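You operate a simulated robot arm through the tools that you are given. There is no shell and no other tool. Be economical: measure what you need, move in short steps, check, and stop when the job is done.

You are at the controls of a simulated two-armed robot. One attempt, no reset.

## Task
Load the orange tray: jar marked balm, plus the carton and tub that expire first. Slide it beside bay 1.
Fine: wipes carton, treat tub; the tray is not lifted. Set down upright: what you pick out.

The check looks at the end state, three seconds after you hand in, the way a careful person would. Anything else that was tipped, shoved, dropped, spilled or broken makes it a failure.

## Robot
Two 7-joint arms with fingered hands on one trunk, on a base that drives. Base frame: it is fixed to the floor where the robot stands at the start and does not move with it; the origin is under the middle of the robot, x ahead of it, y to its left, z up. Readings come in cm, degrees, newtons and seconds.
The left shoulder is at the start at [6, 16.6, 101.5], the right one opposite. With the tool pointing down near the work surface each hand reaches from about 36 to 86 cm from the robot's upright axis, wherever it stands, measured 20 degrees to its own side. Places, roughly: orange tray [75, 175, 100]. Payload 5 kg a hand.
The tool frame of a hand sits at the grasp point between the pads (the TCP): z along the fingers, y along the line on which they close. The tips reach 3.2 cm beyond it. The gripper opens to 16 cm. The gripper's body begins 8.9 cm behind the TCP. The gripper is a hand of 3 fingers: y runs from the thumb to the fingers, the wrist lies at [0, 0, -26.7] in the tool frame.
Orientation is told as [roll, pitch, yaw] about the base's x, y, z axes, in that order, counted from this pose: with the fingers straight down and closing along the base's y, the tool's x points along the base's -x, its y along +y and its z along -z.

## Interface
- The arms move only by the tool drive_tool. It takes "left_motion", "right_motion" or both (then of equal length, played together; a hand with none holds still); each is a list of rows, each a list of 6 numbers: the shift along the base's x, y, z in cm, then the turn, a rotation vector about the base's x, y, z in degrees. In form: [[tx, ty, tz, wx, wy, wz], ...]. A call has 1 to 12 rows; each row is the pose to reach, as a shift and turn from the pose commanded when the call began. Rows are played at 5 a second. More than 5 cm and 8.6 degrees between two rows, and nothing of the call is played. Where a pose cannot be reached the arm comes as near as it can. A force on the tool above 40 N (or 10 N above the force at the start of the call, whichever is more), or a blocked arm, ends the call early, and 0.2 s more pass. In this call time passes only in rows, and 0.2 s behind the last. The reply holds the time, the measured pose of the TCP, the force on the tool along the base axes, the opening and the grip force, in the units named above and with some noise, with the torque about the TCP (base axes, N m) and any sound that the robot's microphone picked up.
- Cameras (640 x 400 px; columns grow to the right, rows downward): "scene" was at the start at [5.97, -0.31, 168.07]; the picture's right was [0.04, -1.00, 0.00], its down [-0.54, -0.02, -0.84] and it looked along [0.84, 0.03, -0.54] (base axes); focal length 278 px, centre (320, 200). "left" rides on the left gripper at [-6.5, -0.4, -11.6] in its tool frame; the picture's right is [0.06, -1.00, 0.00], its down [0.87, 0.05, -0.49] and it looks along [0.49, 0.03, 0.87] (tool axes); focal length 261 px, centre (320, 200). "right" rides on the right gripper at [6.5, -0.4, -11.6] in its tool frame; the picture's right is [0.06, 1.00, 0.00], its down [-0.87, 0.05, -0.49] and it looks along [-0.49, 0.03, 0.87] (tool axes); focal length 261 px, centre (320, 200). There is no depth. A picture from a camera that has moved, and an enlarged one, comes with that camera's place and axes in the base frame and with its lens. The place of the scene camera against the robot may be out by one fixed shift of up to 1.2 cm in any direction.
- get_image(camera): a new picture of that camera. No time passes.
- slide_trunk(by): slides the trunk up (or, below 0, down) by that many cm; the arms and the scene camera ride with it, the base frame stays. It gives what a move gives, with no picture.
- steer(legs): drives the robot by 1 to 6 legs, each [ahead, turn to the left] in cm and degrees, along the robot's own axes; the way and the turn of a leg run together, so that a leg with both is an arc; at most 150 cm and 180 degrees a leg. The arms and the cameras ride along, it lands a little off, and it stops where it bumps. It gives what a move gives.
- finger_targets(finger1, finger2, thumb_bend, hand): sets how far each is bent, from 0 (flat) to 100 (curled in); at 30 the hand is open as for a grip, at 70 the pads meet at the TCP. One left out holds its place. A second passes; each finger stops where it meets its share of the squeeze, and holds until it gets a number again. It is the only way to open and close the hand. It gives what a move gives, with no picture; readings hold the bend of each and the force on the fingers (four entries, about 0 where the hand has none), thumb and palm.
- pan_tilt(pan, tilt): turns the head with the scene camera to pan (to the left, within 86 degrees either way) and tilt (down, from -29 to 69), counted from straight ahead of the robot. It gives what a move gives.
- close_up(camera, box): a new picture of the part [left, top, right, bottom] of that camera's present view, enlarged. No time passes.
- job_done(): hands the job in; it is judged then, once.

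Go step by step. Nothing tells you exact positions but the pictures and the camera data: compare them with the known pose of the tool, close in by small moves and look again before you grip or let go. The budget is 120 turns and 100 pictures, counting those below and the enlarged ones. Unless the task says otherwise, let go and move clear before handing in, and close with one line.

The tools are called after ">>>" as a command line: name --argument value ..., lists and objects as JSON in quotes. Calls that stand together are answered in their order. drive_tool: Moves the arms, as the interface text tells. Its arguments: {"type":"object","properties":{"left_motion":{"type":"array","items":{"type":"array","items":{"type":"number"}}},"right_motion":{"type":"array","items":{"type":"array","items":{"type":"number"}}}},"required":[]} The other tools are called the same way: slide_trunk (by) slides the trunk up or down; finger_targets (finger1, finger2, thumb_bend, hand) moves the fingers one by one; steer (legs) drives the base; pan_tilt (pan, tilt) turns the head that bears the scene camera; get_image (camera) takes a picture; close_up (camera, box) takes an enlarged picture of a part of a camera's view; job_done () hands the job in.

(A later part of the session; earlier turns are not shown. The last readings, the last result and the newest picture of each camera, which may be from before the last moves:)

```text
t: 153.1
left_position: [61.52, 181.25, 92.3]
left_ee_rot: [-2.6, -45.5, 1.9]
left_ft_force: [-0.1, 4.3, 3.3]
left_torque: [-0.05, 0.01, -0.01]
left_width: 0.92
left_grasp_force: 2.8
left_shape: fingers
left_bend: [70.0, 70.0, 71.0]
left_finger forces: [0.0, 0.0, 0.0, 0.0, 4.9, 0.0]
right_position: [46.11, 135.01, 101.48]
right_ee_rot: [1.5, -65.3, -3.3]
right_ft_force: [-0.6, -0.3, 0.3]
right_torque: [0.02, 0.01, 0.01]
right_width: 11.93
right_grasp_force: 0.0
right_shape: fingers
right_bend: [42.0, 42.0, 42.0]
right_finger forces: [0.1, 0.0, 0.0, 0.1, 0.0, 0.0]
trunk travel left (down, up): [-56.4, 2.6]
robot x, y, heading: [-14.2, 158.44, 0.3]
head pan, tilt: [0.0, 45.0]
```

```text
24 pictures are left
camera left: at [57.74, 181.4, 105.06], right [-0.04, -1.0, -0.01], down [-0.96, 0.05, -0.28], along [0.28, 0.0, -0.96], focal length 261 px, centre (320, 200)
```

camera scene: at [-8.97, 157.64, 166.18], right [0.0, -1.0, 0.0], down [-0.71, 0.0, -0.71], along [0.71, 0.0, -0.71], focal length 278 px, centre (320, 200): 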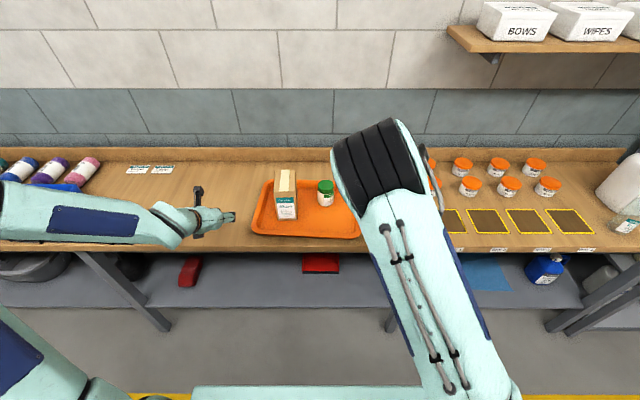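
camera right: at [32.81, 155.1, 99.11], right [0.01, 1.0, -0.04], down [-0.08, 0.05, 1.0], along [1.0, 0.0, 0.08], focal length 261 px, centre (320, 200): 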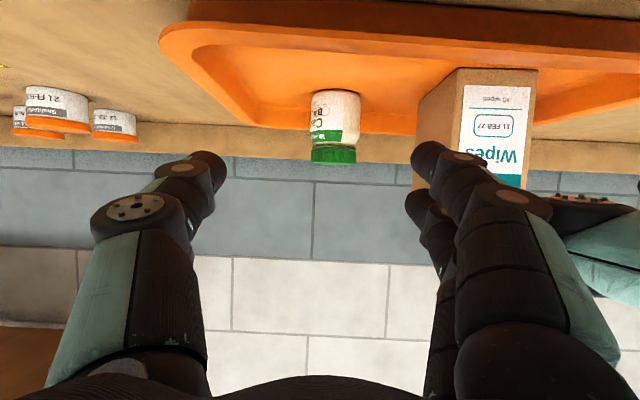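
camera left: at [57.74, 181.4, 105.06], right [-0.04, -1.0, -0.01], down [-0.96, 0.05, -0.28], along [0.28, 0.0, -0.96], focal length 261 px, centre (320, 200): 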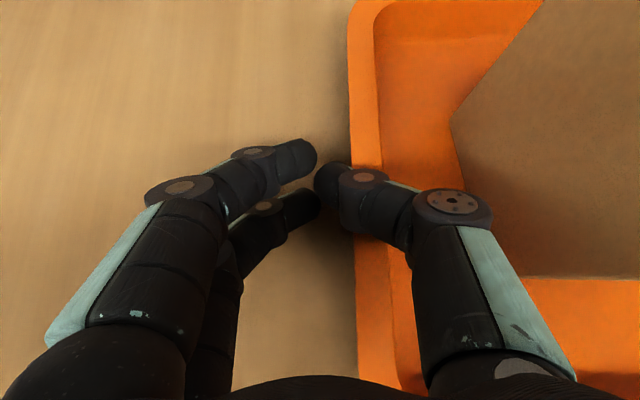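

Contact works at ~4 N and the tray slides squarely. Continue 12 cm slowly.

>>> drive_tool --left_motion '[[0, -0.6, 0, 0, 0, 0], [0, -1.4, 0, 0, 0, 0], [0, -2.4, 0, 0, 0, 0], [0, -3.4, 0, 0, 0, 0], [0, -4.4, 0, 0, 0, 0], [0, -5.4, 0, 0, 0, 0], [0, -6.4, 0, 0, 0, 0], [0, -7.4, 0, 0, 0, 0], [0, -8.4, 0, 0, 0, 0], [0, -9.4, 0, 0, 0, 0], [0, -10.2, 0, 0, 0, 0], [0, -10.8, 0, 0, 0, 0]]'

>>> get_image --camera "left"

>>> get_image --camera "scene"

```text
t: 155.7
left_position: [61.49, 170.41, 92.31]
left_ee_rot: [-2.8, -45.6, 1.9]
left_ft_force: [-1.1, 4.8, 5.7]
left_torque: [-0.13, 0.01, 0.0]
left_width: 0.9
left_grasp_force: 3.9
left_shape: fingers
left_bend: [70.0, 70.0, 71.0]
left_finger forces: [0.1, 0.0, 0.1, 0.0, 7.5, 0.0]
right_position: [46.1, 135.08, 101.48]
right_ee_rot: [1.7, -65.3, -3.1]
right_ft_force: [0.4, 0.9, -1.1]
right_torque: [0.0, -0.01, -0.02]
right_width: 11.94
right_grasp_force: 0.0
right_shape: fingers
right_bend: [42.0, 42.0, 42.0]
right_finger forces: [0.0, 0.0, 0.0, 0.0, 0.0, 0.1]
trunk travel left (down, up): [-56.4, 2.6]
robot x, y, heading: [-14.25, 158.17, 0.2]
head pan, tilt: [0.0, 45.0]
```

```text
23 pictures are left
camera left: at [57.77, 170.49, 105.05], right [-0.04, -1.0, -0.01], down [-0.96, 0.04, -0.28], along [0.28, 0.0, -0.96], focal length 261 px, centre (320, 200)
```

left: 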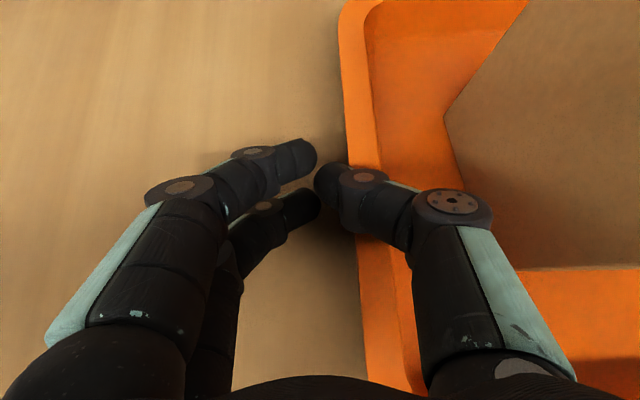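

```text
22 pictures are left
camera scene: at [-9.03, 157.65, 166.19], right [0.0, -1.0, 0.0], down [-0.71, 0.0, -0.71], along [0.71, 0.0, -0.71], focal length 278 px, centre (320, 200)
```

scene: 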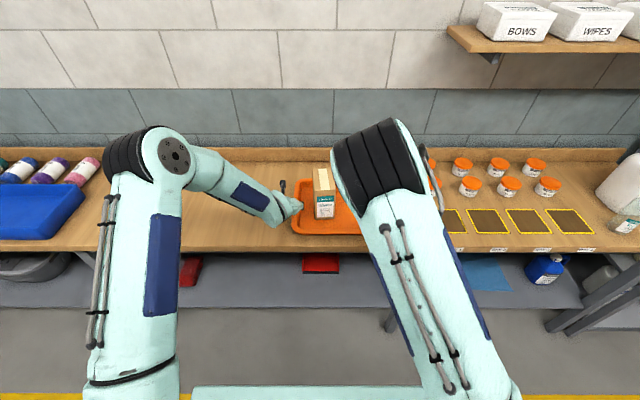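

The tray yawed slightly (~3°); shift the push point 5 cm deeper and continue.

>>> drive_tool --left_motion '[[0, 1, 0, 0, 0, 0], [2.5, 1.2, 0, 0, 0, 0], [5.5, 1.2, 0, 0, 0, 0], [5.5, 0.3, 0, 0, 0, 0], [5.5, -0.6, 0, 0, 0, 0], [5.5, -1.5, 0, 0, 0, 0], [5.5, -2.5, 0, 0, 0, 0], [5.5, -3.5, 0, 0, 0, 0], [5.5, -4.5, 0, 0, 0, 0], [5.5, -5.5, 0, 0, 0, 0], [5.5, -6.3, 0, 0, 0, 0], [5.5, -6.8, 0, 0, 0, 0]]'

>>> get_image --camera "left"

>>> get_image --camera "right"

```text
t: 158.3
left_position: [67.01, 163.86, 92.38]
left_ee_rot: [-2.7, -45.7, 2.0]
left_ft_force: [0.2, 5.0, 7.6]
left_torque: [-0.11, 0.01, 0.02]
left_width: 0.88
left_grasp_force: 4.6
left_shape: fingers
left_bend: [70.0, 70.0, 72.0]
left_finger forces: [0.0, 0.1, 0.1, 0.1, 9.6, 0.0]
right_position: [46.29, 135.1, 101.64]
right_ee_rot: [1.6, -65.3, -3.2]
right_ft_force: [-0.1, -0.7, 0.1]
right_torque: [0.0, 0.03, 0.0]
right_width: 11.97
right_grasp_force: 0.1
right_shape: fingers
right_bend: [42.0, 42.0, 42.0]
right_finger forces: [0.0, 0.0, 0.0, 0.0, 0.1, 0.0]
trunk travel left (down, up): [-56.4, 2.6]
robot x, y, heading: [-14.16, 158.44, 0.5]
head pan, tilt: [0.0, 45.0]
```

```text
21 pictures are left
camera left: at [63.35, 163.88, 105.24], right [-0.04, -1.0, -0.01], down [-0.96, 0.04, -0.28], along [0.28, 0.0, -0.96], focal length 261 px, centre (320, 200)
```

left: 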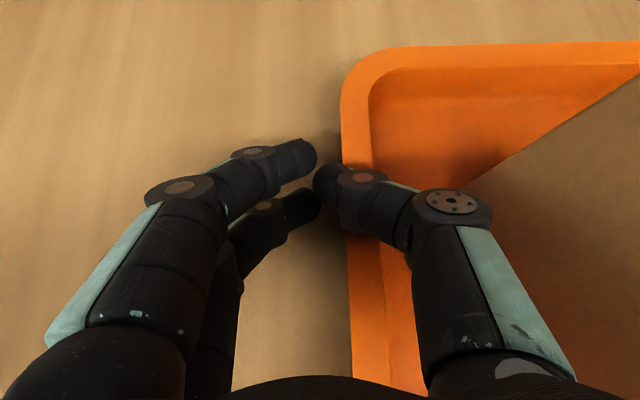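

```text
20 pictures are left
camera right: at [32.85, 135.15, 100.33], right [0.01, 1.0, -0.05], down [-0.08, 0.05, 1.0], along [1.0, 0.0, 0.08], focal length 261 px, centre (320, 200)
```

right: 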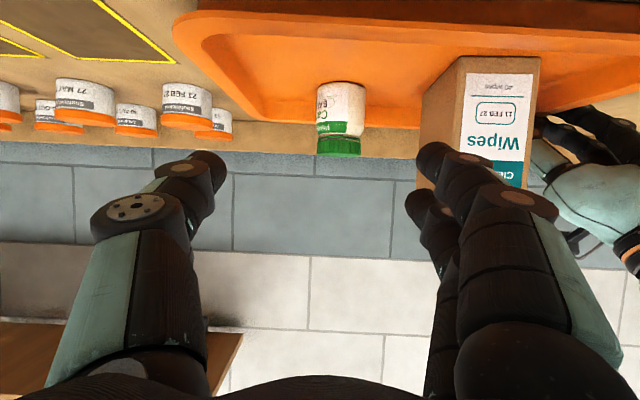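

Tray right edge is ~124.3; bay 1's left edge ~117.5. Push 4.3 cm more, then back off and lift the left hand clear.

>>> drive_tool --left_motion '[[0, -0.6, 0, 0, 0, 0], [0, -1.4, 0, 0, 0, 0], [0, -2.2, 0, 0, 0, 0], [0, -3, 0, 0, 0, 0], [0, -3.8, 0, 0, 0, 0], [0, -4.3, 0, 0, 0, 0], [0, -3, 0, 0, 0, 0], [0, 0, 0, 0, 0, 0], [0, 3, 2, 0, 0, 0], [-3, 5, 5, 0, 0, 0], [-7, 6, 8, 0, 0, 0], [-11, 7, 11, 0, 0, 0]]'

>>> get_image --camera "right"

```text
refused: row 11 steps farther than a row can; nothing moved
```

```text
19 pictures are left
camera right: at [32.85, 135.15, 100.33], right [0.01, 1.0, -0.05], down [-0.08, 0.05, 1.0], along [1.0, 0.0, 0.08], focal length 261 px, centre (320, 200)
```

right: 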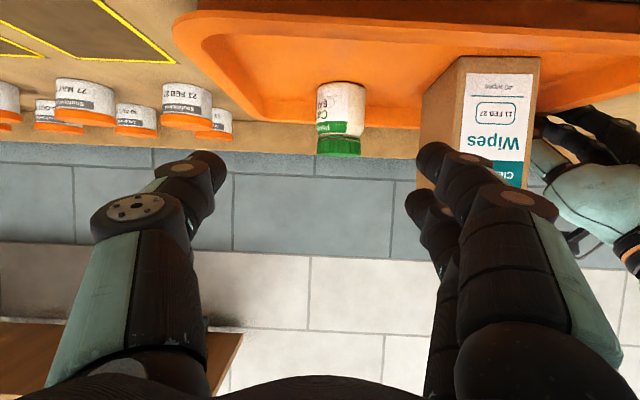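

One row was too long; retry with a shorter retreat.

>>> drive_tool --left_motion '[[0, -0.6, 0, 0, 0, 0], [0, -1.4, 0, 0, 0, 0], [0, -2.2, 0, 0, 0, 0], [0, -3, 0, 0, 0, 0], [0, -3.8, 0, 0, 0, 0], [0, -4.3, 0, 0, 0, 0], [0, -3, 0, 0, 0, 0], [0, 0, 0, 0, 0, 0], [0, 3, 2, 0, 0, 0], [-2, 5, 4.5, 0, 0, 0], [-5, 6, 7.5, 0, 0, 0], [-8, 7, 10, 0, 0, 0]]'

>>> get_image --camera "right"

```text
t: 160.9
left_position: [58.76, 170.67, 102.51]
left_ee_rot: [-2.7, -45.5, 1.8]
left_ft_force: [-0.1, 0.3, -0.1]
left_torque: [0.0, -0.03, 0.02]
left_width: 1.21
left_grasp_force: 0.1
left_shape: fingers
left_bend: [70.0, 70.0, 70.0]
left_finger forces: [0.0, 0.0, 0.0, 0.1, 0.0, 0.0]
right_position: [46.15, 135.15, 101.46]
right_ee_rot: [1.6, -65.4, -3.2]
right_ft_force: [0.3, 0.6, -0.1]
right_torque: [-0.05, -0.01, -0.03]
right_width: 11.97
right_grasp_force: 0.0
right_shape: fingers
right_bend: [42.0, 42.0, 42.0]
right_finger forces: [0.1, 0.1, 0.0, 0.0, 0.1, 0.0]
trunk travel left (down, up): [-56.4, 2.6]
robot x, y, heading: [-13.87, 158.09, 0.2]
head pan, tilt: [0.0, 45.0]
```

```text
18 pictures are left
camera right: at [32.82, 135.16, 100.33], right [0.01, 1.0, -0.05], down [-0.08, 0.05, 1.0], along [1.0, 0.0, 0.08], focal length 261 px, centre (320, 200)
```

right: 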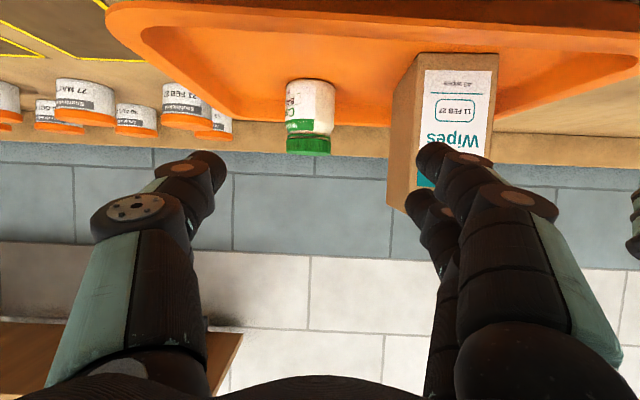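

Tray is beside bay 1 (right edge ~121, about 3.5 cm from bay 1). Now retract the left hand, set up the right hand, and drive to the tub at about [74,66].

>>> drive_tool --left_motion '[[-4, 2, 1, 0, 0, 0], [-8, 4, 2, 0, 0, 0], [-11, 6, 3, 0, 0, 0]]' --right_motion '[[0, 0, 1, 0, 5, 0], [0, 0, 2, 0, 10, 0], [0, 0, 3, 0, 15, 0]]'

>>> steer --legs '[[-35, 0], [0, -90], [72, 0], [0, 90]]'

>>> finger_targets --hand "right" --finger1 36 --finger2 36 --thumb_bend 36

>>> get_image --camera "scene"

```text
t: 161.7
left_position: [47.8, 176.81, 105.15]
left_ee_rot: [-2.6, -45.5, 2.0]
left_ft_force: [-1.4, 0.3, -0.1]
left_torque: [-0.01, 0.01, -0.05]
left_width: 1.25
left_grasp_force: 0.0
left_shape: fingers
left_bend: [70.0, 70.0, 70.0]
left_finger forces: [0.0, 0.1, 0.0, 0.0, 0.0, 0.0]
right_position: [46.2, 135.25, 104.26]
right_ee_rot: [0.2, -50.4, -2.0]
right_ft_force: [0.2, 0.4, 0.1]
right_torque: [-0.03, -0.01, 0.04]
right_width: 11.96
right_grasp_force: 0.1
right_shape: fingers
right_bend: [42.0, 42.0, 42.0]
right_finger forces: [0.0, 0.1, 0.1, 0.0, 0.1, 0.0]
trunk travel left (down, up): [-56.4, 2.6]
robot x, y, heading: [-14.18, 158.38, 0.3]
head pan, tilt: [0.0, 45.0]
```

```text
t: 175.5
left_position: [11.5, 106.69, 105.08]
left_ee_rot: [-2.6, -45.5, 1.9]
left_ft_force: [-0.1, 0.3, 0.2]
left_torque: [0.02, -0.04, 0.0]
left_width: 1.23
left_grasp_force: 0.0
left_shape: fingers
left_bend: [70.0, 70.0, 70.0]
left_finger forces: [0.0, 0.0, 0.0, 0.0, 0.0, 0.0]
right_position: [9.8, 65.07, 104.24]
right_ee_rot: [0.3, -50.3, -2.1]
right_ft_force: [0.6, 0.8, -0.2]
right_torque: [0.01, 0.02, 0.0]
right_width: 11.96
right_grasp_force: 0.1
right_shape: fingers
right_bend: [42.0, 42.0, 42.0]
right_finger forces: [0.0, 0.0, 0.0, 0.0, 0.1, 0.1]
trunk travel left (down, up): [-56.4, 2.6]
robot x, y, heading: [-50.63, 88.33, 0.2]
head pan, tilt: [0.0, 45.0]
```

```text
t: 176.5
left_position: [11.53, 106.56, 105.04]
left_ee_rot: [-2.6, -45.5, 1.9]
left_ft_force: [-0.5, 0.5, -0.8]
left_torque: [-0.03, -0.04, -0.02]
left_width: 1.23
left_grasp_force: 0.0
left_shape: fingers
left_bend: [70.0, 70.0, 70.0]
left_finger forces: [0.0, 0.0, 0.0, 0.0, 0.0, 0.0]
right_position: [9.89, 65.04, 104.3]
right_ee_rot: [0.3, -50.3, -2.2]
right_ft_force: [0.3, -0.2, 0.4]
right_torque: [0.04, 0.01, 0.05]
right_width: 14.35
right_grasp_force: 0.0
right_shape: fingers
right_bend: [36.0, 36.0, 36.0]
right_finger forces: [0.1, 0.0, 0.0, 0.1, 0.0, 0.1]
trunk travel left (down, up): [-56.4, 2.6]
robot x, y, heading: [-50.53, 88.47, 0.1]
head pan, tilt: [0.0, 45.0]
```

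```text
17 pictures are left
camera scene: at [-45.46, 87.5, 166.18], right [0.0, -1.0, 0.0], down [-0.71, 0.0, -0.71], along [0.71, 0.0, -0.71], focal length 278 px, centre (320, 200)
```

scene: 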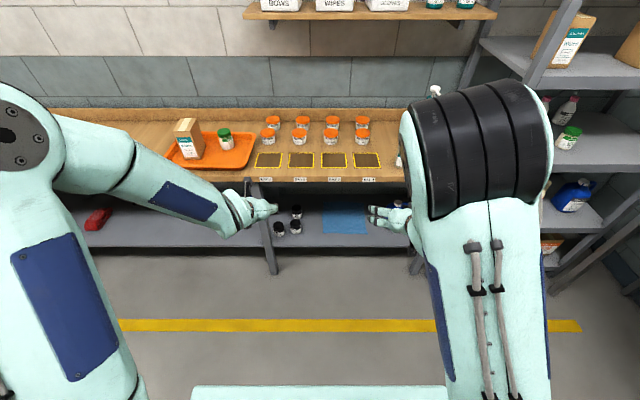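

Drive up to the bench and look through the right hand camera.

>>> steer --legs '[[38, 0]]'

>>> get_image --camera "right"

```text
t: 178.9
left_position: [49.56, 107.09, 104.93]
left_ee_rot: [-2.6, -45.5, 2.1]
left_ft_force: [-0.3, 0.6, 0.0]
left_torque: [0.02, 0.01, 0.02]
left_width: 1.24
left_grasp_force: 0.1
left_shape: fingers
left_bend: [70.0, 70.0, 70.0]
left_finger forces: [0.0, 0.0, 0.1, 0.0, 0.0, 0.0]
right_position: [48.06, 65.36, 104.26]
right_ee_rot: [0.3, -50.3, -2.0]
right_ft_force: [1.0, -0.2, -0.9]
right_torque: [0.0, 0.03, 0.04]
right_width: 14.38
right_grasp_force: 0.0
right_shape: fingers
right_bend: [36.0, 36.0, 36.0]
right_finger forces: [0.0, 0.1, 0.1, 0.1, 0.1, 0.0]
trunk travel left (down, up): [-56.4, 2.6]
robot x, y, heading: [-12.59, 88.29, 0.3]
head pan, tilt: [0.0, 45.0]
```

```text
16 pictures are left
camera right: at [34.87, 65.49, 106.51], right [-0.01, 1.0, -0.04], down [0.18, 0.05, 0.98], along [0.98, 0.0, -0.18], focal length 261 px, centre (320, 200)
```

right: 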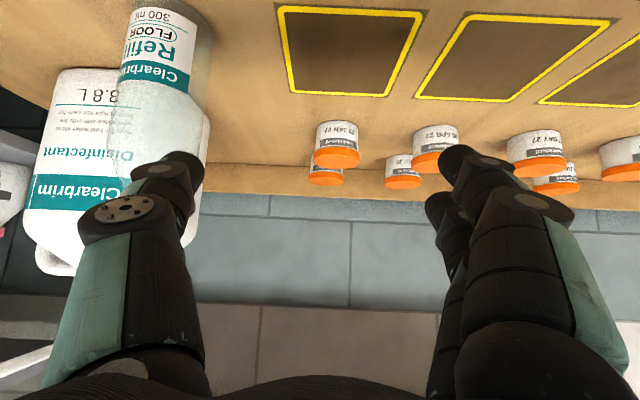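

The tub is at about [74.6,67.7], diameter ≈7; the refill bottle is near on the right, so I shift left first, narrow the hand, then advance high.

>>> drive_tool --right_motion '[[0, 1.2, 1, 0, 0, 0], [0, 2.6, 2, 0, 0, 0]]'

>>> finger_targets --hand "right" --finger1 41 --finger2 41 --thumb_bend 41

>>> drive_tool --right_motion '[[2, 0, 0, 0, 0, 0], [5, 0, 0, 0, 0, 0], [8, 0, -1, 0, 0, 0], [11, 0, -3, 0, 0, 0], [14, 0, -5.5, 0, 0, 0], [16, 0, -7.5, 0, 0, 0]]'

>>> get_image --camera "right"

```text
t: 179.5
left_position: [49.36, 107.19, 105.03]
left_ee_rot: [-2.6, -45.5, 2.1]
left_ft_force: [-0.3, 0.0, 0.1]
left_torque: [0.03, 0.02, -0.02]
left_width: 1.25
left_grasp_force: 0.1
left_shape: fingers
left_bend: [70.0, 70.0, 70.0]
left_finger forces: [0.0, 0.0, 0.0, 0.1, 0.0, 0.0]
right_position: [47.97, 68.28, 106.18]
right_ee_rot: [0.3, -50.3, -2.1]
right_ft_force: [0.6, -0.5, -0.1]
right_torque: [0.0, -0.01, 0.01]
right_width: 14.38
right_grasp_force: 0.1
right_shape: fingers
right_bend: [36.0, 36.0, 36.0]
right_finger forces: [0.1, 0.0, 0.0, 0.0, 0.1, 0.1]
trunk travel left (down, up): [-56.4, 2.6]
robot x, y, heading: [-12.64, 88.02, 0.8]
head pan, tilt: [0.0, 45.0]
```

```text
t: 180.5
left_position: [49.4, 107.09, 105.13]
left_ee_rot: [-2.7, -45.6, 2.1]
left_ft_force: [0.9, -0.1, 0.9]
left_torque: [0.03, -0.01, -0.02]
left_width: 1.23
left_grasp_force: 0.0
left_shape: fingers
left_bend: [70.0, 70.0, 70.0]
left_finger forces: [0.1, 0.1, 0.0, 0.1, 0.0, 0.0]
right_position: [48.04, 68.16, 106.11]
right_ee_rot: [0.3, -50.3, -1.9]
right_ft_force: [0.3, 0.8, 0.7]
right_torque: [0.01, -0.01, 0.03]
right_width: 12.47
right_grasp_force: 0.0
right_shape: fingers
right_bend: [41.0, 41.0, 41.0]
right_finger forces: [0.0, 0.1, 0.1, 0.1, 0.0, 0.1]
trunk travel left (down, up): [-56.4, 2.6]
robot x, y, heading: [-12.88, 88.68, 0.6]
head pan, tilt: [0.0, 45.0]
```

```text
t: 181.9
left_position: [49.41, 107.04, 104.92]
left_ee_rot: [-2.6, -45.5, 2.0]
left_ft_force: [-0.1, 0.0, -1.5]
left_torque: [0.0, -0.01, 0.01]
left_width: 1.25
left_grasp_force: 0.1
left_shape: fingers
left_bend: [70.0, 70.0, 70.0]
left_finger forces: [0.0, 0.0, 0.0, 0.0, 0.1, 0.1]
right_position: [63.74, 67.89, 98.58]
right_ee_rot: [0.3, -50.2, -1.9]
right_ft_force: [0.0, -0.1, 0.2]
right_torque: [-0.01, -0.03, 0.03]
right_width: 12.46
right_grasp_force: 0.0
right_shape: fingers
right_bend: [41.0, 41.0, 41.0]
right_finger forces: [0.1, 0.0, 0.0, 0.1, 0.0, 0.0]
trunk travel left (down, up): [-56.4, 2.6]
robot x, y, heading: [-12.73, 88.57, 0.7]
head pan, tilt: [0.0, 45.0]
```

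```text
15 pictures are left
camera right: at [50.6, 67.9, 100.95], right [-0.01, 1.0, -0.04], down [0.18, 0.05, 0.98], along [0.98, 0.0, -0.18], focal length 261 px, centre (320, 200)
```

right: 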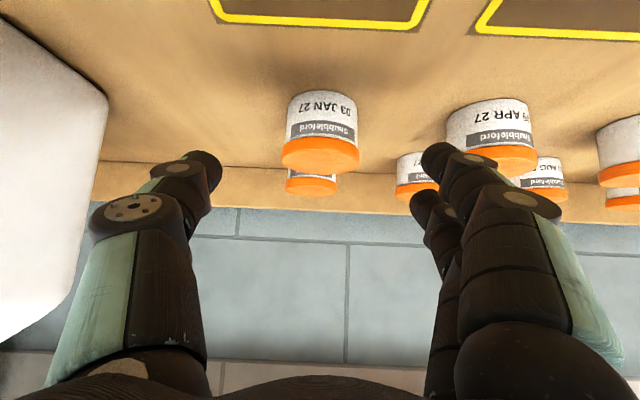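

"03 JAN 27" is confirmed, centred. Advance and lower around the tub.

>>> drive_tool --right_motion '[[2, 0, -1.2, 0, 0, 0], [4, 0, -2.5, 0, 0, 0], [6, 0, -3.8, 0, 0, 0], [8, 0, -5, 0, 0, 0], [9.5, 0.1, -6, 0, 0, 0], [10.9, 0.1, -6.6, 0, 0, 0]]'

>>> get_image --camera "right"

```text
t: 183.3
left_position: [49.46, 107.1, 104.98]
left_ee_rot: [-2.6, -45.5, 2.0]
left_ft_force: [0.5, -0.1, 0.3]
left_torque: [-0.03, 0.0, -0.01]
left_width: 1.2
left_grasp_force: 0.0
left_shape: fingers
left_bend: [70.0, 70.0, 70.0]
left_finger forces: [0.1, 0.0, 0.1, 0.1, 0.0, 0.0]
right_position: [74.78, 68.2, 92.1]
right_ee_rot: [0.4, -50.3, -2.0]
right_ft_force: [0.0, -0.4, -0.2]
right_torque: [0.02, 0.02, -0.01]
right_width: 12.49
right_grasp_force: 0.0
right_shape: fingers
right_bend: [41.0, 41.0, 41.0]
right_finger forces: [0.1, 0.0, 0.0, 0.0, 0.0, 0.1]
trunk travel left (down, up): [-56.4, 2.6]
robot x, y, heading: [-12.49, 88.16, 0.3]
head pan, tilt: [0.0, 45.0]
```

```text
14 pictures are left
camera right: at [61.68, 68.26, 94.32], right [-0.01, 1.0, -0.04], down [0.18, 0.04, 0.98], along [0.98, 0.0, -0.18], focal length 261 px, centre (320, 200)
```

right: 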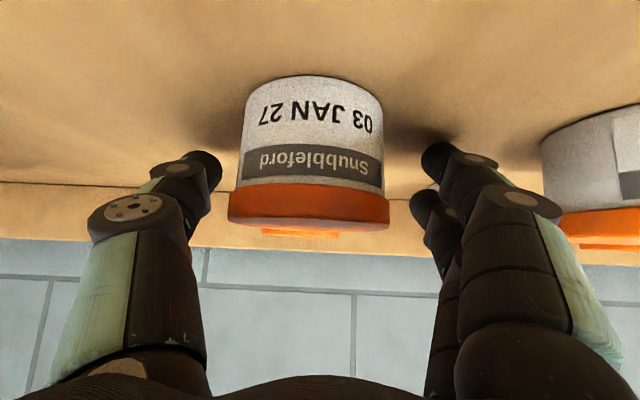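

Fine tune slightly and close.

>>> drive_tool --right_motion '[[-0.4, -0.2, -0.2, 0, 0, 0], [-0.8, -0.3, -0.4, 0, 0, 0]]'

>>> finger_targets --hand "right" --finger1 60 --finger2 60 --thumb_bend 60

>>> finger_targets --hand "right" --finger1 85 --finger2 85 --thumb_bend 76

>>> get_image --camera "right"

```text
t: 183.9
left_position: [49.38, 107.15, 104.99]
left_ee_rot: [-2.6, -45.6, 2.2]
left_ft_force: [0.4, -0.1, 0.4]
left_torque: [0.02, 0.02, 0.04]
left_width: 1.23
left_grasp_force: 0.1
left_shape: fingers
left_bend: [70.0, 70.0, 70.0]
left_finger forces: [0.0, 0.0, 0.0, 0.0, 0.0, 0.1]
right_position: [74.04, 67.98, 92.0]
right_ee_rot: [0.5, -50.5, -2.0]
right_ft_force: [2.8, 0.3, 11.0]
right_torque: [0.84, -0.31, -0.26]
right_width: 12.62
right_grasp_force: 5.7
right_shape: fingers
right_bend: [40.0, 41.0, 41.0]
right_finger forces: [11.4, 0.0, 0.0, 0.1, 0.1, 0.0]
trunk travel left (down, up): [-56.4, 2.6]
robot x, y, heading: [-12.64, 88.21, 0.5]
head pan, tilt: [0.0, 45.0]
```

```text
t: 184.9
left_position: [49.24, 107.14, 105.08]
left_ee_rot: [-2.7, -45.6, 2.1]
left_ft_force: [-0.7, -0.2, -0.2]
left_torque: [-0.01, -0.03, -0.02]
left_width: 1.24
left_grasp_force: 0.0
left_shape: fingers
left_bend: [70.0, 70.0, 70.0]
left_finger forces: [0.1, 0.1, 0.0, 0.0, 0.0, 0.0]
right_position: [74.04, 68.02, 92.05]
right_ee_rot: [0.3, -50.6, -1.9]
right_ft_force: [4.5, 7.5, 22.3]
right_torque: [1.91, -0.55, -0.19]
right_width: 8.71
right_grasp_force: 14.2
right_shape: fingers
right_bend: [44.0, 58.0, 59.0]
right_finger forces: [22.6, 2.2, 0.1, 0.1, 2.3, 0.0]
trunk travel left (down, up): [-56.4, 2.6]
robot x, y, heading: [-12.67, 88.32, 0.5]
head pan, tilt: [0.0, 45.0]
```

```text
t: 185.9
left_position: [49.22, 107.05, 105.15]
left_ee_rot: [-2.8, -45.6, 2.2]
left_ft_force: [0.0, 0.1, 0.9]
left_torque: [0.0, 0.04, -0.01]
left_width: 1.23
left_grasp_force: 0.0
left_shape: fingers
left_bend: [70.0, 70.0, 70.0]
left_finger forces: [0.0, 0.0, 0.1, 0.0, 0.0, 0.0]
right_position: [73.92, 67.99, 91.97]
right_ee_rot: [0.4, -50.7, -1.9]
right_ft_force: [6.9, 3.9, 26.5]
right_torque: [2.12, -0.73, -0.37]
right_width: 6.03
right_grasp_force: 13.1
right_shape: fingers
right_bend: [43.0, 82.0, 75.0]
right_finger forces: [26.2, 0.1, 0.0, 0.0, 0.0, 0.0]
trunk travel left (down, up): [-56.4, 2.6]
robot x, y, heading: [-12.77, 88.32, 0.1]
head pan, tilt: [0.0, 45.0]
```

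```text
13 pictures are left
camera right: at [60.79, 68.0, 94.21], right [-0.01, 1.0, -0.04], down [0.17, 0.05, 0.98], along [0.98, 0.0, -0.17], focal length 261 px, centre (320, 200)
```

right: 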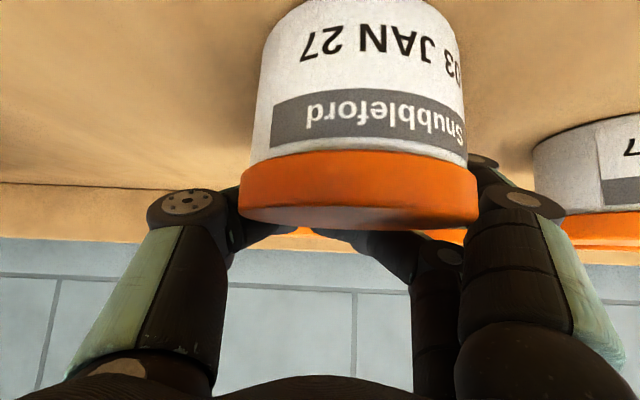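

Finger 1 jammed on the bench and the tub got nudged toward the robot, still upright. Reopen, lift clear, and switch to a near-vertical grasp.

>>> finger_targets --hand "right" --finger1 38 --finger2 38 --thumb_bend 38

>>> drive_tool --right_motion '[[0, 0, 2, 0, 0, 0], [0, 0, 4, 0, 0, 0], [0, 0, 6, 0, 0, 0], [-1, 0, 8, 0, 0, 0], [-2, 0, 10, 0, 7, 0], [-3, 0, 12, 0, 14, 0], [-4, 0, 13, 0, 21, 0], [-5, 0, 14, 0, 28, 0], [-6, 0, 14, 0, 35, 0]]'

>>> get_image --camera "right"

```text
t: 186.9
left_position: [49.24, 107.04, 105.26]
left_ee_rot: [-2.6, -45.6, 2.2]
left_ft_force: [0.0, -0.4, 0.4]
left_torque: [0.0, 0.0, -0.01]
left_width: 1.21
left_grasp_force: 0.1
left_shape: fingers
left_bend: [70.0, 70.0, 70.0]
left_finger forces: [0.0, 0.0, 0.0, 0.0, 0.1, 0.1]
right_position: [73.75, 67.93, 91.87]
right_ee_rot: [0.4, -50.6, -2.0]
right_ft_force: [4.7, -5.9, 27.5]
right_torque: [1.83, -0.63, -0.39]
right_width: 13.1
right_grasp_force: 13.8
right_shape: fingers
right_bend: [41.0, 38.0, 38.0]
right_finger forces: [27.5, 0.0, 0.0, 0.0, 0.0, 0.1]
trunk travel left (down, up): [-56.4, 2.6]
robot x, y, heading: [-12.42, 88.31, 0.6]
head pan, tilt: [0.0, 45.0]
```

```text
t: 188.9
left_position: [49.43, 107.15, 105.01]
left_ee_rot: [-2.6, -45.5, 2.1]
left_ft_force: [0.4, 0.2, -0.4]
left_torque: [-0.03, 0.02, 0.04]
left_width: 1.22
left_grasp_force: 0.1
left_shape: fingers
left_bend: [70.0, 70.0, 70.0]
left_finger forces: [0.1, 0.0, 0.1, 0.1, 0.0, 0.0]
right_position: [68.12, 67.92, 105.81]
right_ee_rot: [-0.8, -15.3, -1.2]
right_ft_force: [-0.8, -0.4, 0.1]
right_torque: [0.02, -0.02, 0.0]
right_width: 13.61
right_grasp_force: 0.0
right_shape: fingers
right_bend: [38.0, 38.0, 38.0]
right_finger forces: [0.0, 0.0, 0.0, 0.0, 0.0, 0.0]
trunk travel left (down, up): [-56.4, 2.6]
robot x, y, heading: [-12.41, 88.09, 0.5]
head pan, tilt: [0.0, 45.0]
```

```text
12 pictures are left
camera right: at [58.66, 67.93, 115.13], right [-0.04, 1.0, -0.03], down [0.71, 0.05, 0.7], along [0.7, 0.0, -0.71], focal length 261 px, centre (320, 200)
```

right: 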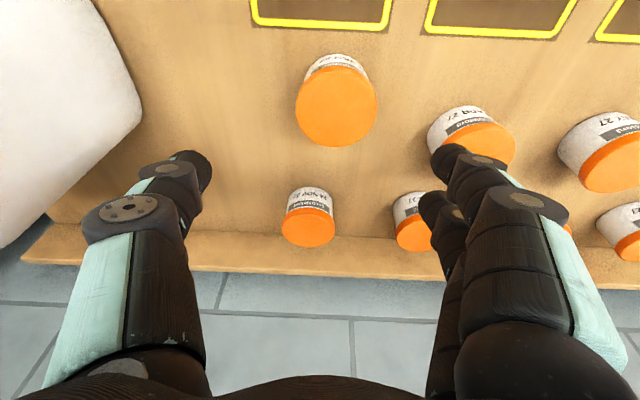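

Tub is now at about [68.3,69.0]. Descend vertically around it.

>>> drive_tool --right_motion '[[0.1, 0.6, -2, 0, 0, 0], [0.2, 1.1, -4.5, 0, 0, 0], [0.2, 1.1, -7, 0, 0, 0], [0.2, 1.1, -9, 0, 0, 0], [0.2, 1.1, -10.8, 0, 0, 0], [0.2, 1.1, -12, 0, 0, 0], [0.2, 1.1, -12.8, 0, 0, 0]]'

>>> get_image --camera "right"

```text
t: 190.5
left_position: [49.44, 107.08, 105.09]
left_ee_rot: [-2.6, -45.5, 1.9]
left_ft_force: [-0.1, -0.2, -0.4]
left_torque: [0.01, 0.01, -0.05]
left_width: 1.22
left_grasp_force: 0.0
left_shape: fingers
left_bend: [70.0, 70.0, 70.0]
left_finger forces: [0.0, 0.0, 0.1, 0.1, 0.0, 0.1]
right_position: [68.48, 69.02, 92.86]
right_ee_rot: [-0.8, -15.3, -1.3]
right_ft_force: [0.0, 0.2, 0.1]
right_torque: [0.04, 0.0, -0.02]
right_width: 13.58
right_grasp_force: 0.1
right_shape: fingers
right_bend: [38.0, 38.0, 38.0]
right_finger forces: [0.1, 0.0, 0.0, 0.1, 0.1, 0.1]
trunk travel left (down, up): [-56.4, 2.6]
robot x, y, heading: [-12.45, 88.79, 0.4]
head pan, tilt: [0.0, 45.0]
```

```text
11 pictures are left
camera right: at [58.98, 69.0, 102.27], right [-0.03, 1.0, -0.03], down [0.71, 0.05, 0.7], along [0.7, 0.0, -0.71], focal length 261 px, centre (320, 200)
```

right: 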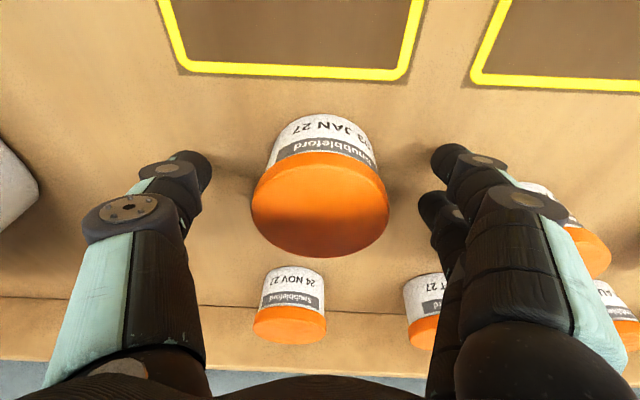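

Centred. Close.

>>> finger_targets --hand "right" --finger1 60 --finger2 60 --thumb_bend 60

>>> finger_targets --hand "right" --finger1 80 --finger2 80 --thumb_bend 78

>>> get_image --camera "right"

```text
t: 191.5
left_position: [49.36, 107.06, 105.06]
left_ee_rot: [-2.6, -45.5, 2.1]
left_ft_force: [0.4, -0.8, -0.7]
left_torque: [-0.02, 0.01, -0.03]
left_width: 1.21
left_grasp_force: 0.0
left_shape: fingers
left_bend: [70.0, 70.0, 70.0]
left_finger forces: [0.0, 0.1, 0.0, 0.0, 0.1, 0.0]
right_position: [68.49, 68.94, 92.97]
right_ee_rot: [-0.8, -15.4, -1.3]
right_ft_force: [-0.3, 0.4, 0.3]
right_torque: [-0.02, -0.02, 0.01]
right_width: 6.65
right_grasp_force: 9.7
right_shape: fingers
right_bend: [56.0, 55.0, 57.0]
right_finger forces: [4.3, 5.2, 0.0, 0.1, 9.4, 0.1]
trunk travel left (down, up): [-56.4, 2.6]
robot x, y, heading: [-12.88, 88.24, 0.5]
head pan, tilt: [0.0, 45.0]
```

```text
t: 192.5
left_position: [49.51, 107.12, 105.07]
left_ee_rot: [-2.6, -45.5, 2.1]
left_ft_force: [-0.7, 0.0, 0.3]
left_torque: [0.0, 0.0, 0.03]
left_width: 1.22
left_grasp_force: 0.1
left_shape: fingers
left_bend: [70.0, 70.0, 70.0]
left_finger forces: [0.1, 0.0, 0.0, 0.0, 0.0, 0.0]
right_position: [68.4, 68.84, 92.98]
right_ee_rot: [-0.9, -15.4, -1.4]
right_ft_force: [-0.4, -0.8, -0.5]
right_torque: [0.0, 0.01, 0.0]
right_width: 6.51
right_grasp_force: 23.0
right_shape: fingers
right_bend: [55.0, 54.0, 62.0]
right_finger forces: [11.3, 11.2, 0.0, 0.0, 22.6, 0.0]
trunk travel left (down, up): [-56.4, 2.6]
robot x, y, heading: [-12.49, 88.56, 0.6]
head pan, tilt: [0.0, 45.0]
```

```text
10 pictures are left
camera right: at [58.97, 68.99, 102.3], right [-0.03, 1.0, -0.03], down [0.71, 0.05, 0.7], along [0.7, 0.0, -0.71], focal length 261 px, centre (320, 200)
```

right: 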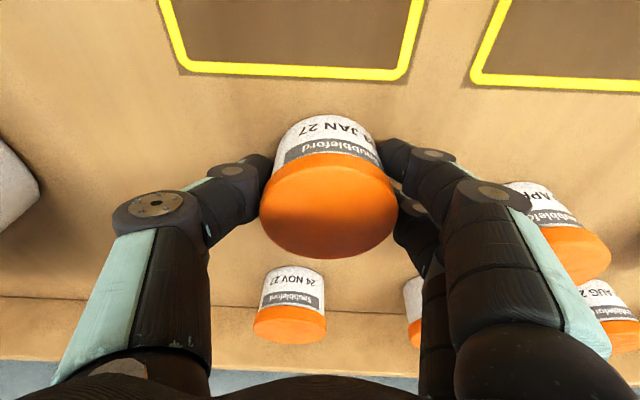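

Balanced 23 N grip. Lift slowly, draw back, and check.

>>> drive_tool --right_motion '[[0, 0, 0.6, 0, 0, 0], [0, 0, 1.5, 0, 0, 0], [0, 0, 3, 0, 0, 0], [0, 0, 5, 0, 0, 0], [0, 0, 7.5, 0, 0, 0], [0, 0, 10, 0, 0, 0], [0, 0, 12.5, 0, 0, 0], [0, 0, 15, 0, 0, 0], [-2, 0, 17, 0, 0, 0], [-5, 0, 17.5, 0, 0, 0], [-8, 0, 17.5, 0, 0, 0], [-11, 0, 17.5, 0, 0, 0]]'

>>> steer --legs '[[-35, 0], [0, 90], [62, 0], [0, -90]]'

>>> get_image --camera "scene"

```text
t: 195.1
left_position: [49.44, 107.03, 105.22]
left_ee_rot: [-2.6, -45.7, 2.1]
left_ft_force: [-0.2, 0.1, 0.2]
left_torque: [0.0, -0.01, -0.01]
left_width: 1.24
left_grasp_force: 0.1
left_shape: fingers
left_bend: [70.0, 70.0, 70.0]
left_finger forces: [0.1, 0.0, 0.0, 0.0, 0.0, 0.0]
right_position: [57.35, 68.82, 110.38]
right_ee_rot: [-0.8, -15.4, -1.4]
right_ft_force: [0.0, -0.3, -0.6]
right_torque: [-0.01, 0.02, 0.01]
right_width: 6.47
right_grasp_force: 22.4
right_shape: fingers
right_bend: [55.0, 54.0, 62.0]
right_finger forces: [11.1, 11.3, 0.1, 0.1, 22.3, 0.0]
trunk travel left (down, up): [-56.4, 2.6]
robot x, y, heading: [-12.38, 88.71, 0.6]
head pan, tilt: [0.0, 45.0]
```

```text
t: 208.3
left_position: [16.06, 165.71, 105.26]
left_ee_rot: [-2.7, -45.5, -0.6]
left_ft_force: [0.7, 0.2, 0.1]
left_torque: [0.0, 0.0, 0.0]
left_width: 1.25
left_grasp_force: 0.0
left_shape: fingers
left_bend: [70.0, 70.0, 70.0]
left_finger forces: [0.0, 0.0, 0.1, 0.0, 0.1, 0.0]
right_position: [22.14, 127.14, 110.3]
right_ee_rot: [-0.8, -15.3, -4.0]
right_ft_force: [-0.7, 0.2, -1.3]
right_torque: [0.01, 0.01, -0.01]
right_width: 6.44
right_grasp_force: 22.0
right_shape: fingers
right_bend: [55.0, 53.0, 62.0]
right_finger forces: [10.0, 11.7, 0.0, 0.1, 21.5, 0.0]
trunk travel left (down, up): [-56.4, 2.6]
robot x, y, heading: [-46.68, 149.73, -2.1]
head pan, tilt: [0.0, 45.0]
```

```text
9 pictures are left
camera scene: at [-41.74, 149.06, 166.18], right [-0.04, -1.0, 0.0], down [-0.71, 0.03, -0.71], along [0.71, -0.03, -0.71], focal length 278 px, centre (320, 200)
```

scene: 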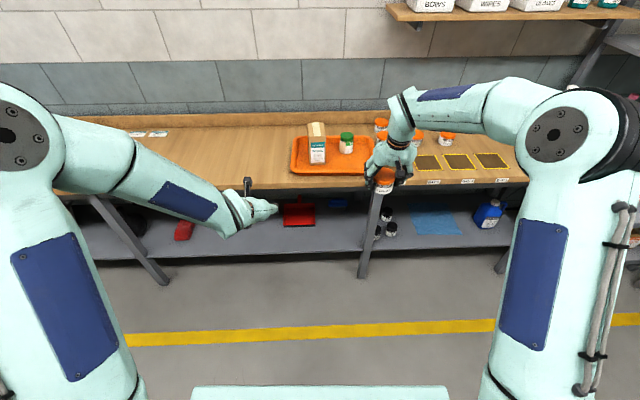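

Tray load still upright. Straighten and advance so the tub is over the tray's front right part.

>>> steer --legs '[[0, 2.1], [31, 0]]'

>>> get_image --camera "right"

```text
t: 210.8
left_position: [46.82, 167.64, 105.0]
left_ee_rot: [-2.6, -45.6, 1.4]
left_ft_force: [0.9, -0.1, -0.4]
left_torque: [0.02, 0.02, 0.04]
left_width: 1.23
left_grasp_force: 0.0
left_shape: fingers
left_bend: [70.0, 70.0, 70.0]
left_finger forces: [0.1, 0.1, 0.0, 0.0, 0.0, 0.0]
right_position: [54.17, 129.14, 110.15]
right_ee_rot: [-1.0, -15.3, -2.2]
right_ft_force: [-0.2, 0.2, -1.1]
right_torque: [0.01, 0.02, -0.01]
right_width: 6.45
right_grasp_force: 21.9
right_shape: fingers
right_bend: [55.0, 53.0, 62.0]
right_finger forces: [10.0, 11.6, 0.0, 0.0, 21.6, 0.0]
trunk travel left (down, up): [-56.4, 2.6]
robot x, y, heading: [-15.91, 150.11, -0.5]
head pan, tilt: [0.0, 45.0]
```

```text
8 pictures are left
camera right: at [44.74, 129.35, 119.58], right [-0.02, 1.0, -0.03], down [0.71, 0.04, 0.7], along [0.7, -0.01, -0.71], focal length 261 px, centre (320, 200)
```

right: 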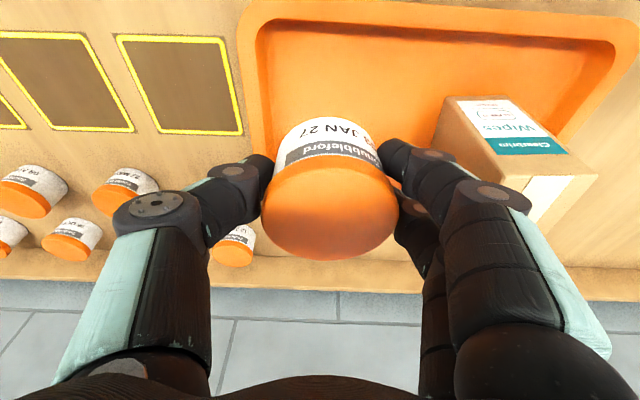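

Everything is clear; lower the tub to the tray floor at about [55.7,129.9].

>>> drive_tool --right_motion '[[0.5, 0.2, -1, 0, 0, 0], [1, 0.5, -3, 0, 0, 0], [1.5, 0.7, -5, 0, 0, 0], [1.5, 0.7, -7, 0, 0, 0], [1.5, 0.7, -9, 0, 0, 0], [1.5, 0.7, -11, 0, 0, 0], [1.5, 0.7, -13, 0, 0, 0], [1.5, 0.7, -14.4, 0, 0, 0], [1.5, 0.7, -15.2, 0, 0, 0], [1.5, 0.7, -15.7, 0, 0, 0]]'

>>> drive_tool --right_motion '[[0, 0, -0.3, 0, 0, 0], [0, 0, -0.6, 0, 0, 0], [0, 0, -0.9, 0, 0, 0]]'

>>> get_image --camera "right"

```text
t: 213.0
left_position: [46.56, 167.61, 104.97]
left_ee_rot: [-2.6, -45.5, 1.3]
left_ft_force: [-0.4, 0.1, 0.3]
left_torque: [-0.03, -0.02, 0.03]
left_width: 1.24
left_grasp_force: 0.0
left_shape: fingers
left_bend: [70.0, 70.0, 70.0]
left_finger forces: [0.0, 0.0, 0.1, 0.0, 0.0, 0.0]
right_position: [55.46, 129.97, 94.51]
right_ee_rot: [-0.9, -15.3, -2.1]
right_ft_force: [0.0, 0.6, -1.2]
right_torque: [0.01, 0.01, 0.01]
right_width: 6.43
right_grasp_force: 21.4
right_shape: fingers
right_bend: [55.0, 53.0, 62.0]
right_finger forces: [9.9, 11.7, 0.0, 0.0, 21.5, 0.0]
trunk travel left (down, up): [-56.4, 2.6]
robot x, y, heading: [-15.52, 149.64, -0.4]
head pan, tilt: [0.0, 45.0]
```

```text
t: 213.8
left_position: [46.62, 167.71, 105.04]
left_ee_rot: [-2.6, -45.5, 1.3]
left_ft_force: [0.2, -0.3, 0.0]
left_torque: [-0.01, 0.0, 0.01]
left_width: 1.24
left_grasp_force: 0.1
left_shape: fingers
left_bend: [70.0, 70.0, 70.0]
left_finger forces: [0.0, 0.0, 0.0, 0.0, 0.0, 0.0]
right_position: [55.58, 129.87, 93.63]
right_ee_rot: [-1.0, -15.4, -2.1]
right_ft_force: [-0.3, 0.8, -0.6]
right_torque: [0.01, 0.01, 0.0]
right_width: 6.44
right_grasp_force: 21.0
right_shape: fingers
right_bend: [55.0, 53.0, 62.0]
right_finger forces: [9.9, 11.7, 0.0, 0.1, 21.6, 0.0]
trunk travel left (down, up): [-56.4, 2.6]
robot x, y, heading: [-15.57, 149.98, -0.8]
head pan, tilt: [0.0, 45.0]
```

```text
7 pictures are left
camera right: at [46.05, 130.06, 103.03], right [-0.02, 1.0, -0.03], down [0.71, 0.04, 0.7], along [0.7, -0.01, -0.71], focal length 261 px, centre (320, 200)
```

right: 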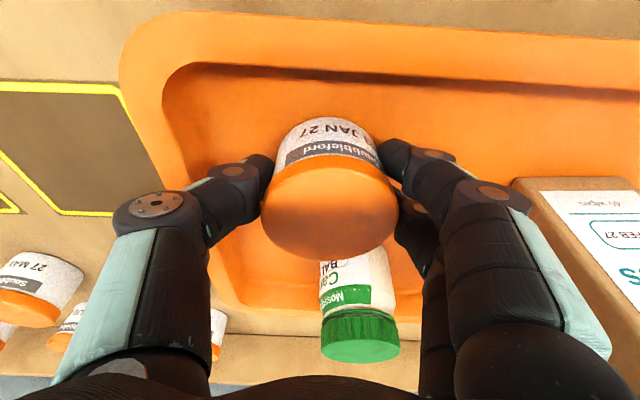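

No contact yet; keep lowering in fine steps.

>>> drive_tool --right_motion '[[0, 0, -0.2, 0, 0, 0], [0, 0, -0.4, 0, 0, 0], [0, 0, -0.6, 0, 0, 0], [0, 0, -0.8, 0, 0, 0]]'

```text
t: 214.8
left_position: [46.57, 167.57, 105.12]
left_ee_rot: [-2.6, -45.6, 1.4]
left_ft_force: [-0.2, -0.2, -0.1]
left_torque: [-0.01, 0.03, -0.04]
left_width: 1.25
left_grasp_force: 0.2
left_shape: fingers
left_bend: [70.0, 70.0, 70.0]
left_finger forces: [0.1, 0.0, 0.0, 0.1, 0.0, 0.0]
right_position: [55.58, 129.99, 93.23]
right_ee_rot: [-0.8, -15.6, -2.1]
right_ft_force: [-1.4, -0.8, 22.7]
right_torque: [0.42, -0.18, 0.01]
right_width: 6.45
right_grasp_force: 23.9
right_shape: fingers
right_bend: [56.0, 54.0, 62.0]
right_finger forces: [12.0, 11.9, 0.0, 0.1, 24.4, 0.0]
trunk travel left (down, up): [-56.4, 2.6]
robot x, y, heading: [-15.57, 149.72, -0.2]
head pan, tilt: [0.0, 45.0]
```

Contact made. Relieve slightly, open modestly, and lift straight up.

>>> drive_tool --right_motion '[[0, 0, 0.4, 0, 0, 0]]'

>>> finger_targets --hand "right" --finger1 45 --finger2 45 --thumb_bend 46

>>> get_image --camera "right"

```text
t: 215.2
left_position: [46.62, 167.67, 105.13]
left_ee_rot: [-2.5, -45.7, 1.4]
left_ft_force: [-0.2, -0.3, 0.2]
left_torque: [-0.02, -0.01, 0.0]
left_width: 1.22
left_grasp_force: 0.0
left_shape: fingers
left_bend: [70.0, 70.0, 70.0]
left_finger forces: [0.0, 0.0, 0.0, 0.0, 0.0, 0.0]
right_position: [55.52, 129.91, 93.24]
right_ee_rot: [-0.8, -15.5, -2.2]
right_ft_force: [2.1, -0.3, 11.4]
right_torque: [0.37, -0.17, -0.08]
right_width: 6.42
right_grasp_force: 23.5
right_shape: fingers
right_bend: [56.0, 54.0, 62.0]
right_finger forces: [11.3, 12.6, 0.0, 0.0, 23.0, 0.0]
trunk travel left (down, up): [-56.4, 2.6]
robot x, y, heading: [-15.66, 149.76, -0.4]
head pan, tilt: [0.0, 45.0]
```

```text
t: 216.2
left_position: [46.61, 167.58, 105.04]
left_ee_rot: [-2.6, -45.6, 1.4]
left_ft_force: [-0.2, -0.7, 0.0]
left_torque: [0.0, -0.02, 0.01]
left_width: 1.24
left_grasp_force: 0.0
left_shape: fingers
left_bend: [70.0, 70.0, 70.0]
left_finger forces: [0.0, 0.1, 0.0, 0.0, 0.1, 0.0]
right_position: [55.59, 129.85, 93.19]
right_ee_rot: [-0.9, -15.3, -2.2]
right_ft_force: [-0.5, 0.2, -0.1]
right_torque: [0.01, 0.02, 0.0]
right_width: 10.52
right_grasp_force: 0.0
right_shape: fingers
right_bend: [45.0, 45.0, 46.0]
right_finger forces: [0.0, 0.0, 0.0, 0.0, 0.1, 0.1]
trunk travel left (down, up): [-56.4, 2.6]
robot x, y, heading: [-15.61, 149.78, -0.5]
head pan, tilt: [0.0, 45.0]
```

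```text
6 pictures are left
camera right: at [46.13, 130.01, 102.63], right [-0.02, 1.0, -0.03], down [0.71, 0.04, 0.7], along [0.7, -0.01, -0.71], focal length 261 px, centre (320, 200)
```

right: 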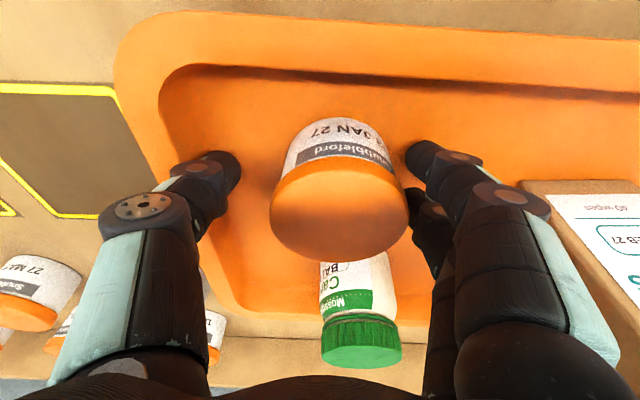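

Released. Nudge the hand to centre, lift straight up, and retreat.

>>> drive_tool --right_motion '[[0, 0.7, 0, 0, 0, 0], [0, 0.7, 1, 0, 0, 0], [0, 0.7, 2.5, 0, 0, 0], [0, 0.7, 4.5, 0, 0, 0], [0, 0.7, 7, 0, 0, 0], [0, 0.7, 10, 0, 0, 0], [0, 0.7, 13, 0, 0, 0], [0, 0.7, 16, 0, 0, 0], [-3, 0.7, 17, 0, 0, 0], [-7, 0.7, 17, 0, 0, 0]]'

>>> steer --legs '[[-45, 0]]'

>>> pan_tilt --pan -10 --tilt 35

>>> get_image --camera "scene"

```text
t: 218.4
left_position: [46.65, 167.49, 105.05]
left_ee_rot: [-2.5, -45.6, 1.1]
left_ft_force: [0.2, -0.3, -0.2]
left_torque: [0.01, 0.0, -0.01]
left_width: 1.21
left_grasp_force: 0.1
left_shape: fingers
left_bend: [70.0, 70.0, 70.0]
left_finger forces: [0.0, 0.0, 0.0, 0.1, 0.0, 0.0]
right_position: [48.49, 130.67, 110.48]
right_ee_rot: [-0.8, -15.4, -2.1]
right_ft_force: [0.3, 0.2, -0.2]
right_torque: [0.01, -0.02, -0.04]
right_width: 10.51
right_grasp_force: 0.0
right_shape: fingers
right_bend: [45.0, 45.0, 46.0]
right_finger forces: [0.0, 0.0, 0.1, 0.1, 0.0, 0.0]
trunk travel left (down, up): [-56.4, 2.6]
robot x, y, heading: [-15.92, 149.43, -0.2]
head pan, tilt: [0.0, 45.0]
```

```text
t: 221.1
left_position: [2.51, 167.21, 105.08]
left_ee_rot: [-2.6, -45.6, 0.2]
left_ft_force: [-0.2, -0.5, -0.5]
left_torque: [-0.04, -0.01, 0.0]
left_width: 1.22
left_grasp_force: 0.0
left_shape: fingers
left_bend: [70.0, 70.0, 70.0]
left_finger forces: [0.0, 0.0, 0.0, 0.0, 0.0, 0.0]
right_position: [3.85, 130.24, 110.52]
right_ee_rot: [-0.7, -15.4, -3.2]
right_ft_force: [-0.1, 0.0, 0.8]
right_torque: [0.01, -0.05, -0.02]
right_width: 10.53
right_grasp_force: 0.2
right_shape: fingers
right_bend: [45.0, 45.0, 46.0]
right_finger forces: [0.0, 0.1, 0.1, 0.0, 0.1, 0.0]
trunk travel left (down, up): [-56.4, 2.6]
robot x, y, heading: [-60.06, 150.62, -1.5]
head pan, tilt: [0.0, 45.0]
```

```text
t: 221.8
left_position: [2.74, 167.14, 105.05]
left_ee_rot: [-2.6, -45.6, 0.2]
left_ft_force: [0.0, -0.4, -0.5]
left_torque: [0.01, -0.03, 0.02]
left_width: 1.28
left_grasp_force: 0.1
left_shape: fingers
left_bend: [70.0, 70.0, 70.0]
left_finger forces: [0.1, 0.0, 0.0, 0.0, 0.1, 0.1]
right_position: [3.91, 130.07, 110.52]
right_ee_rot: [-0.9, -15.3, -3.3]
right_ft_force: [-0.8, -0.6, 1.0]
right_torque: [0.0, 0.0, -0.02]
right_width: 10.5
right_grasp_force: 0.0
right_shape: fingers
right_bend: [45.0, 45.0, 46.0]
right_finger forces: [0.0, 0.0, 0.0, 0.0, 0.1, 0.0]
trunk travel left (down, up): [-56.4, 2.6]
robot x, y, heading: [-60.22, 150.26, -1.6]
head pan, tilt: [-10.0, 35.0]
```

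```text
5 pictures are left
camera scene: at [-54.34, 148.19, 167.66], right [-0.2, -0.98, 0.0], down [-0.56, 0.11, -0.82], along [0.8, -0.16, -0.57], focal length 278 px, centre (320, 200)
```

scene: 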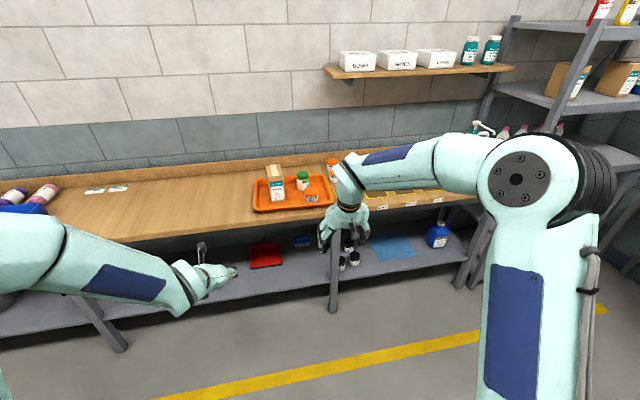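

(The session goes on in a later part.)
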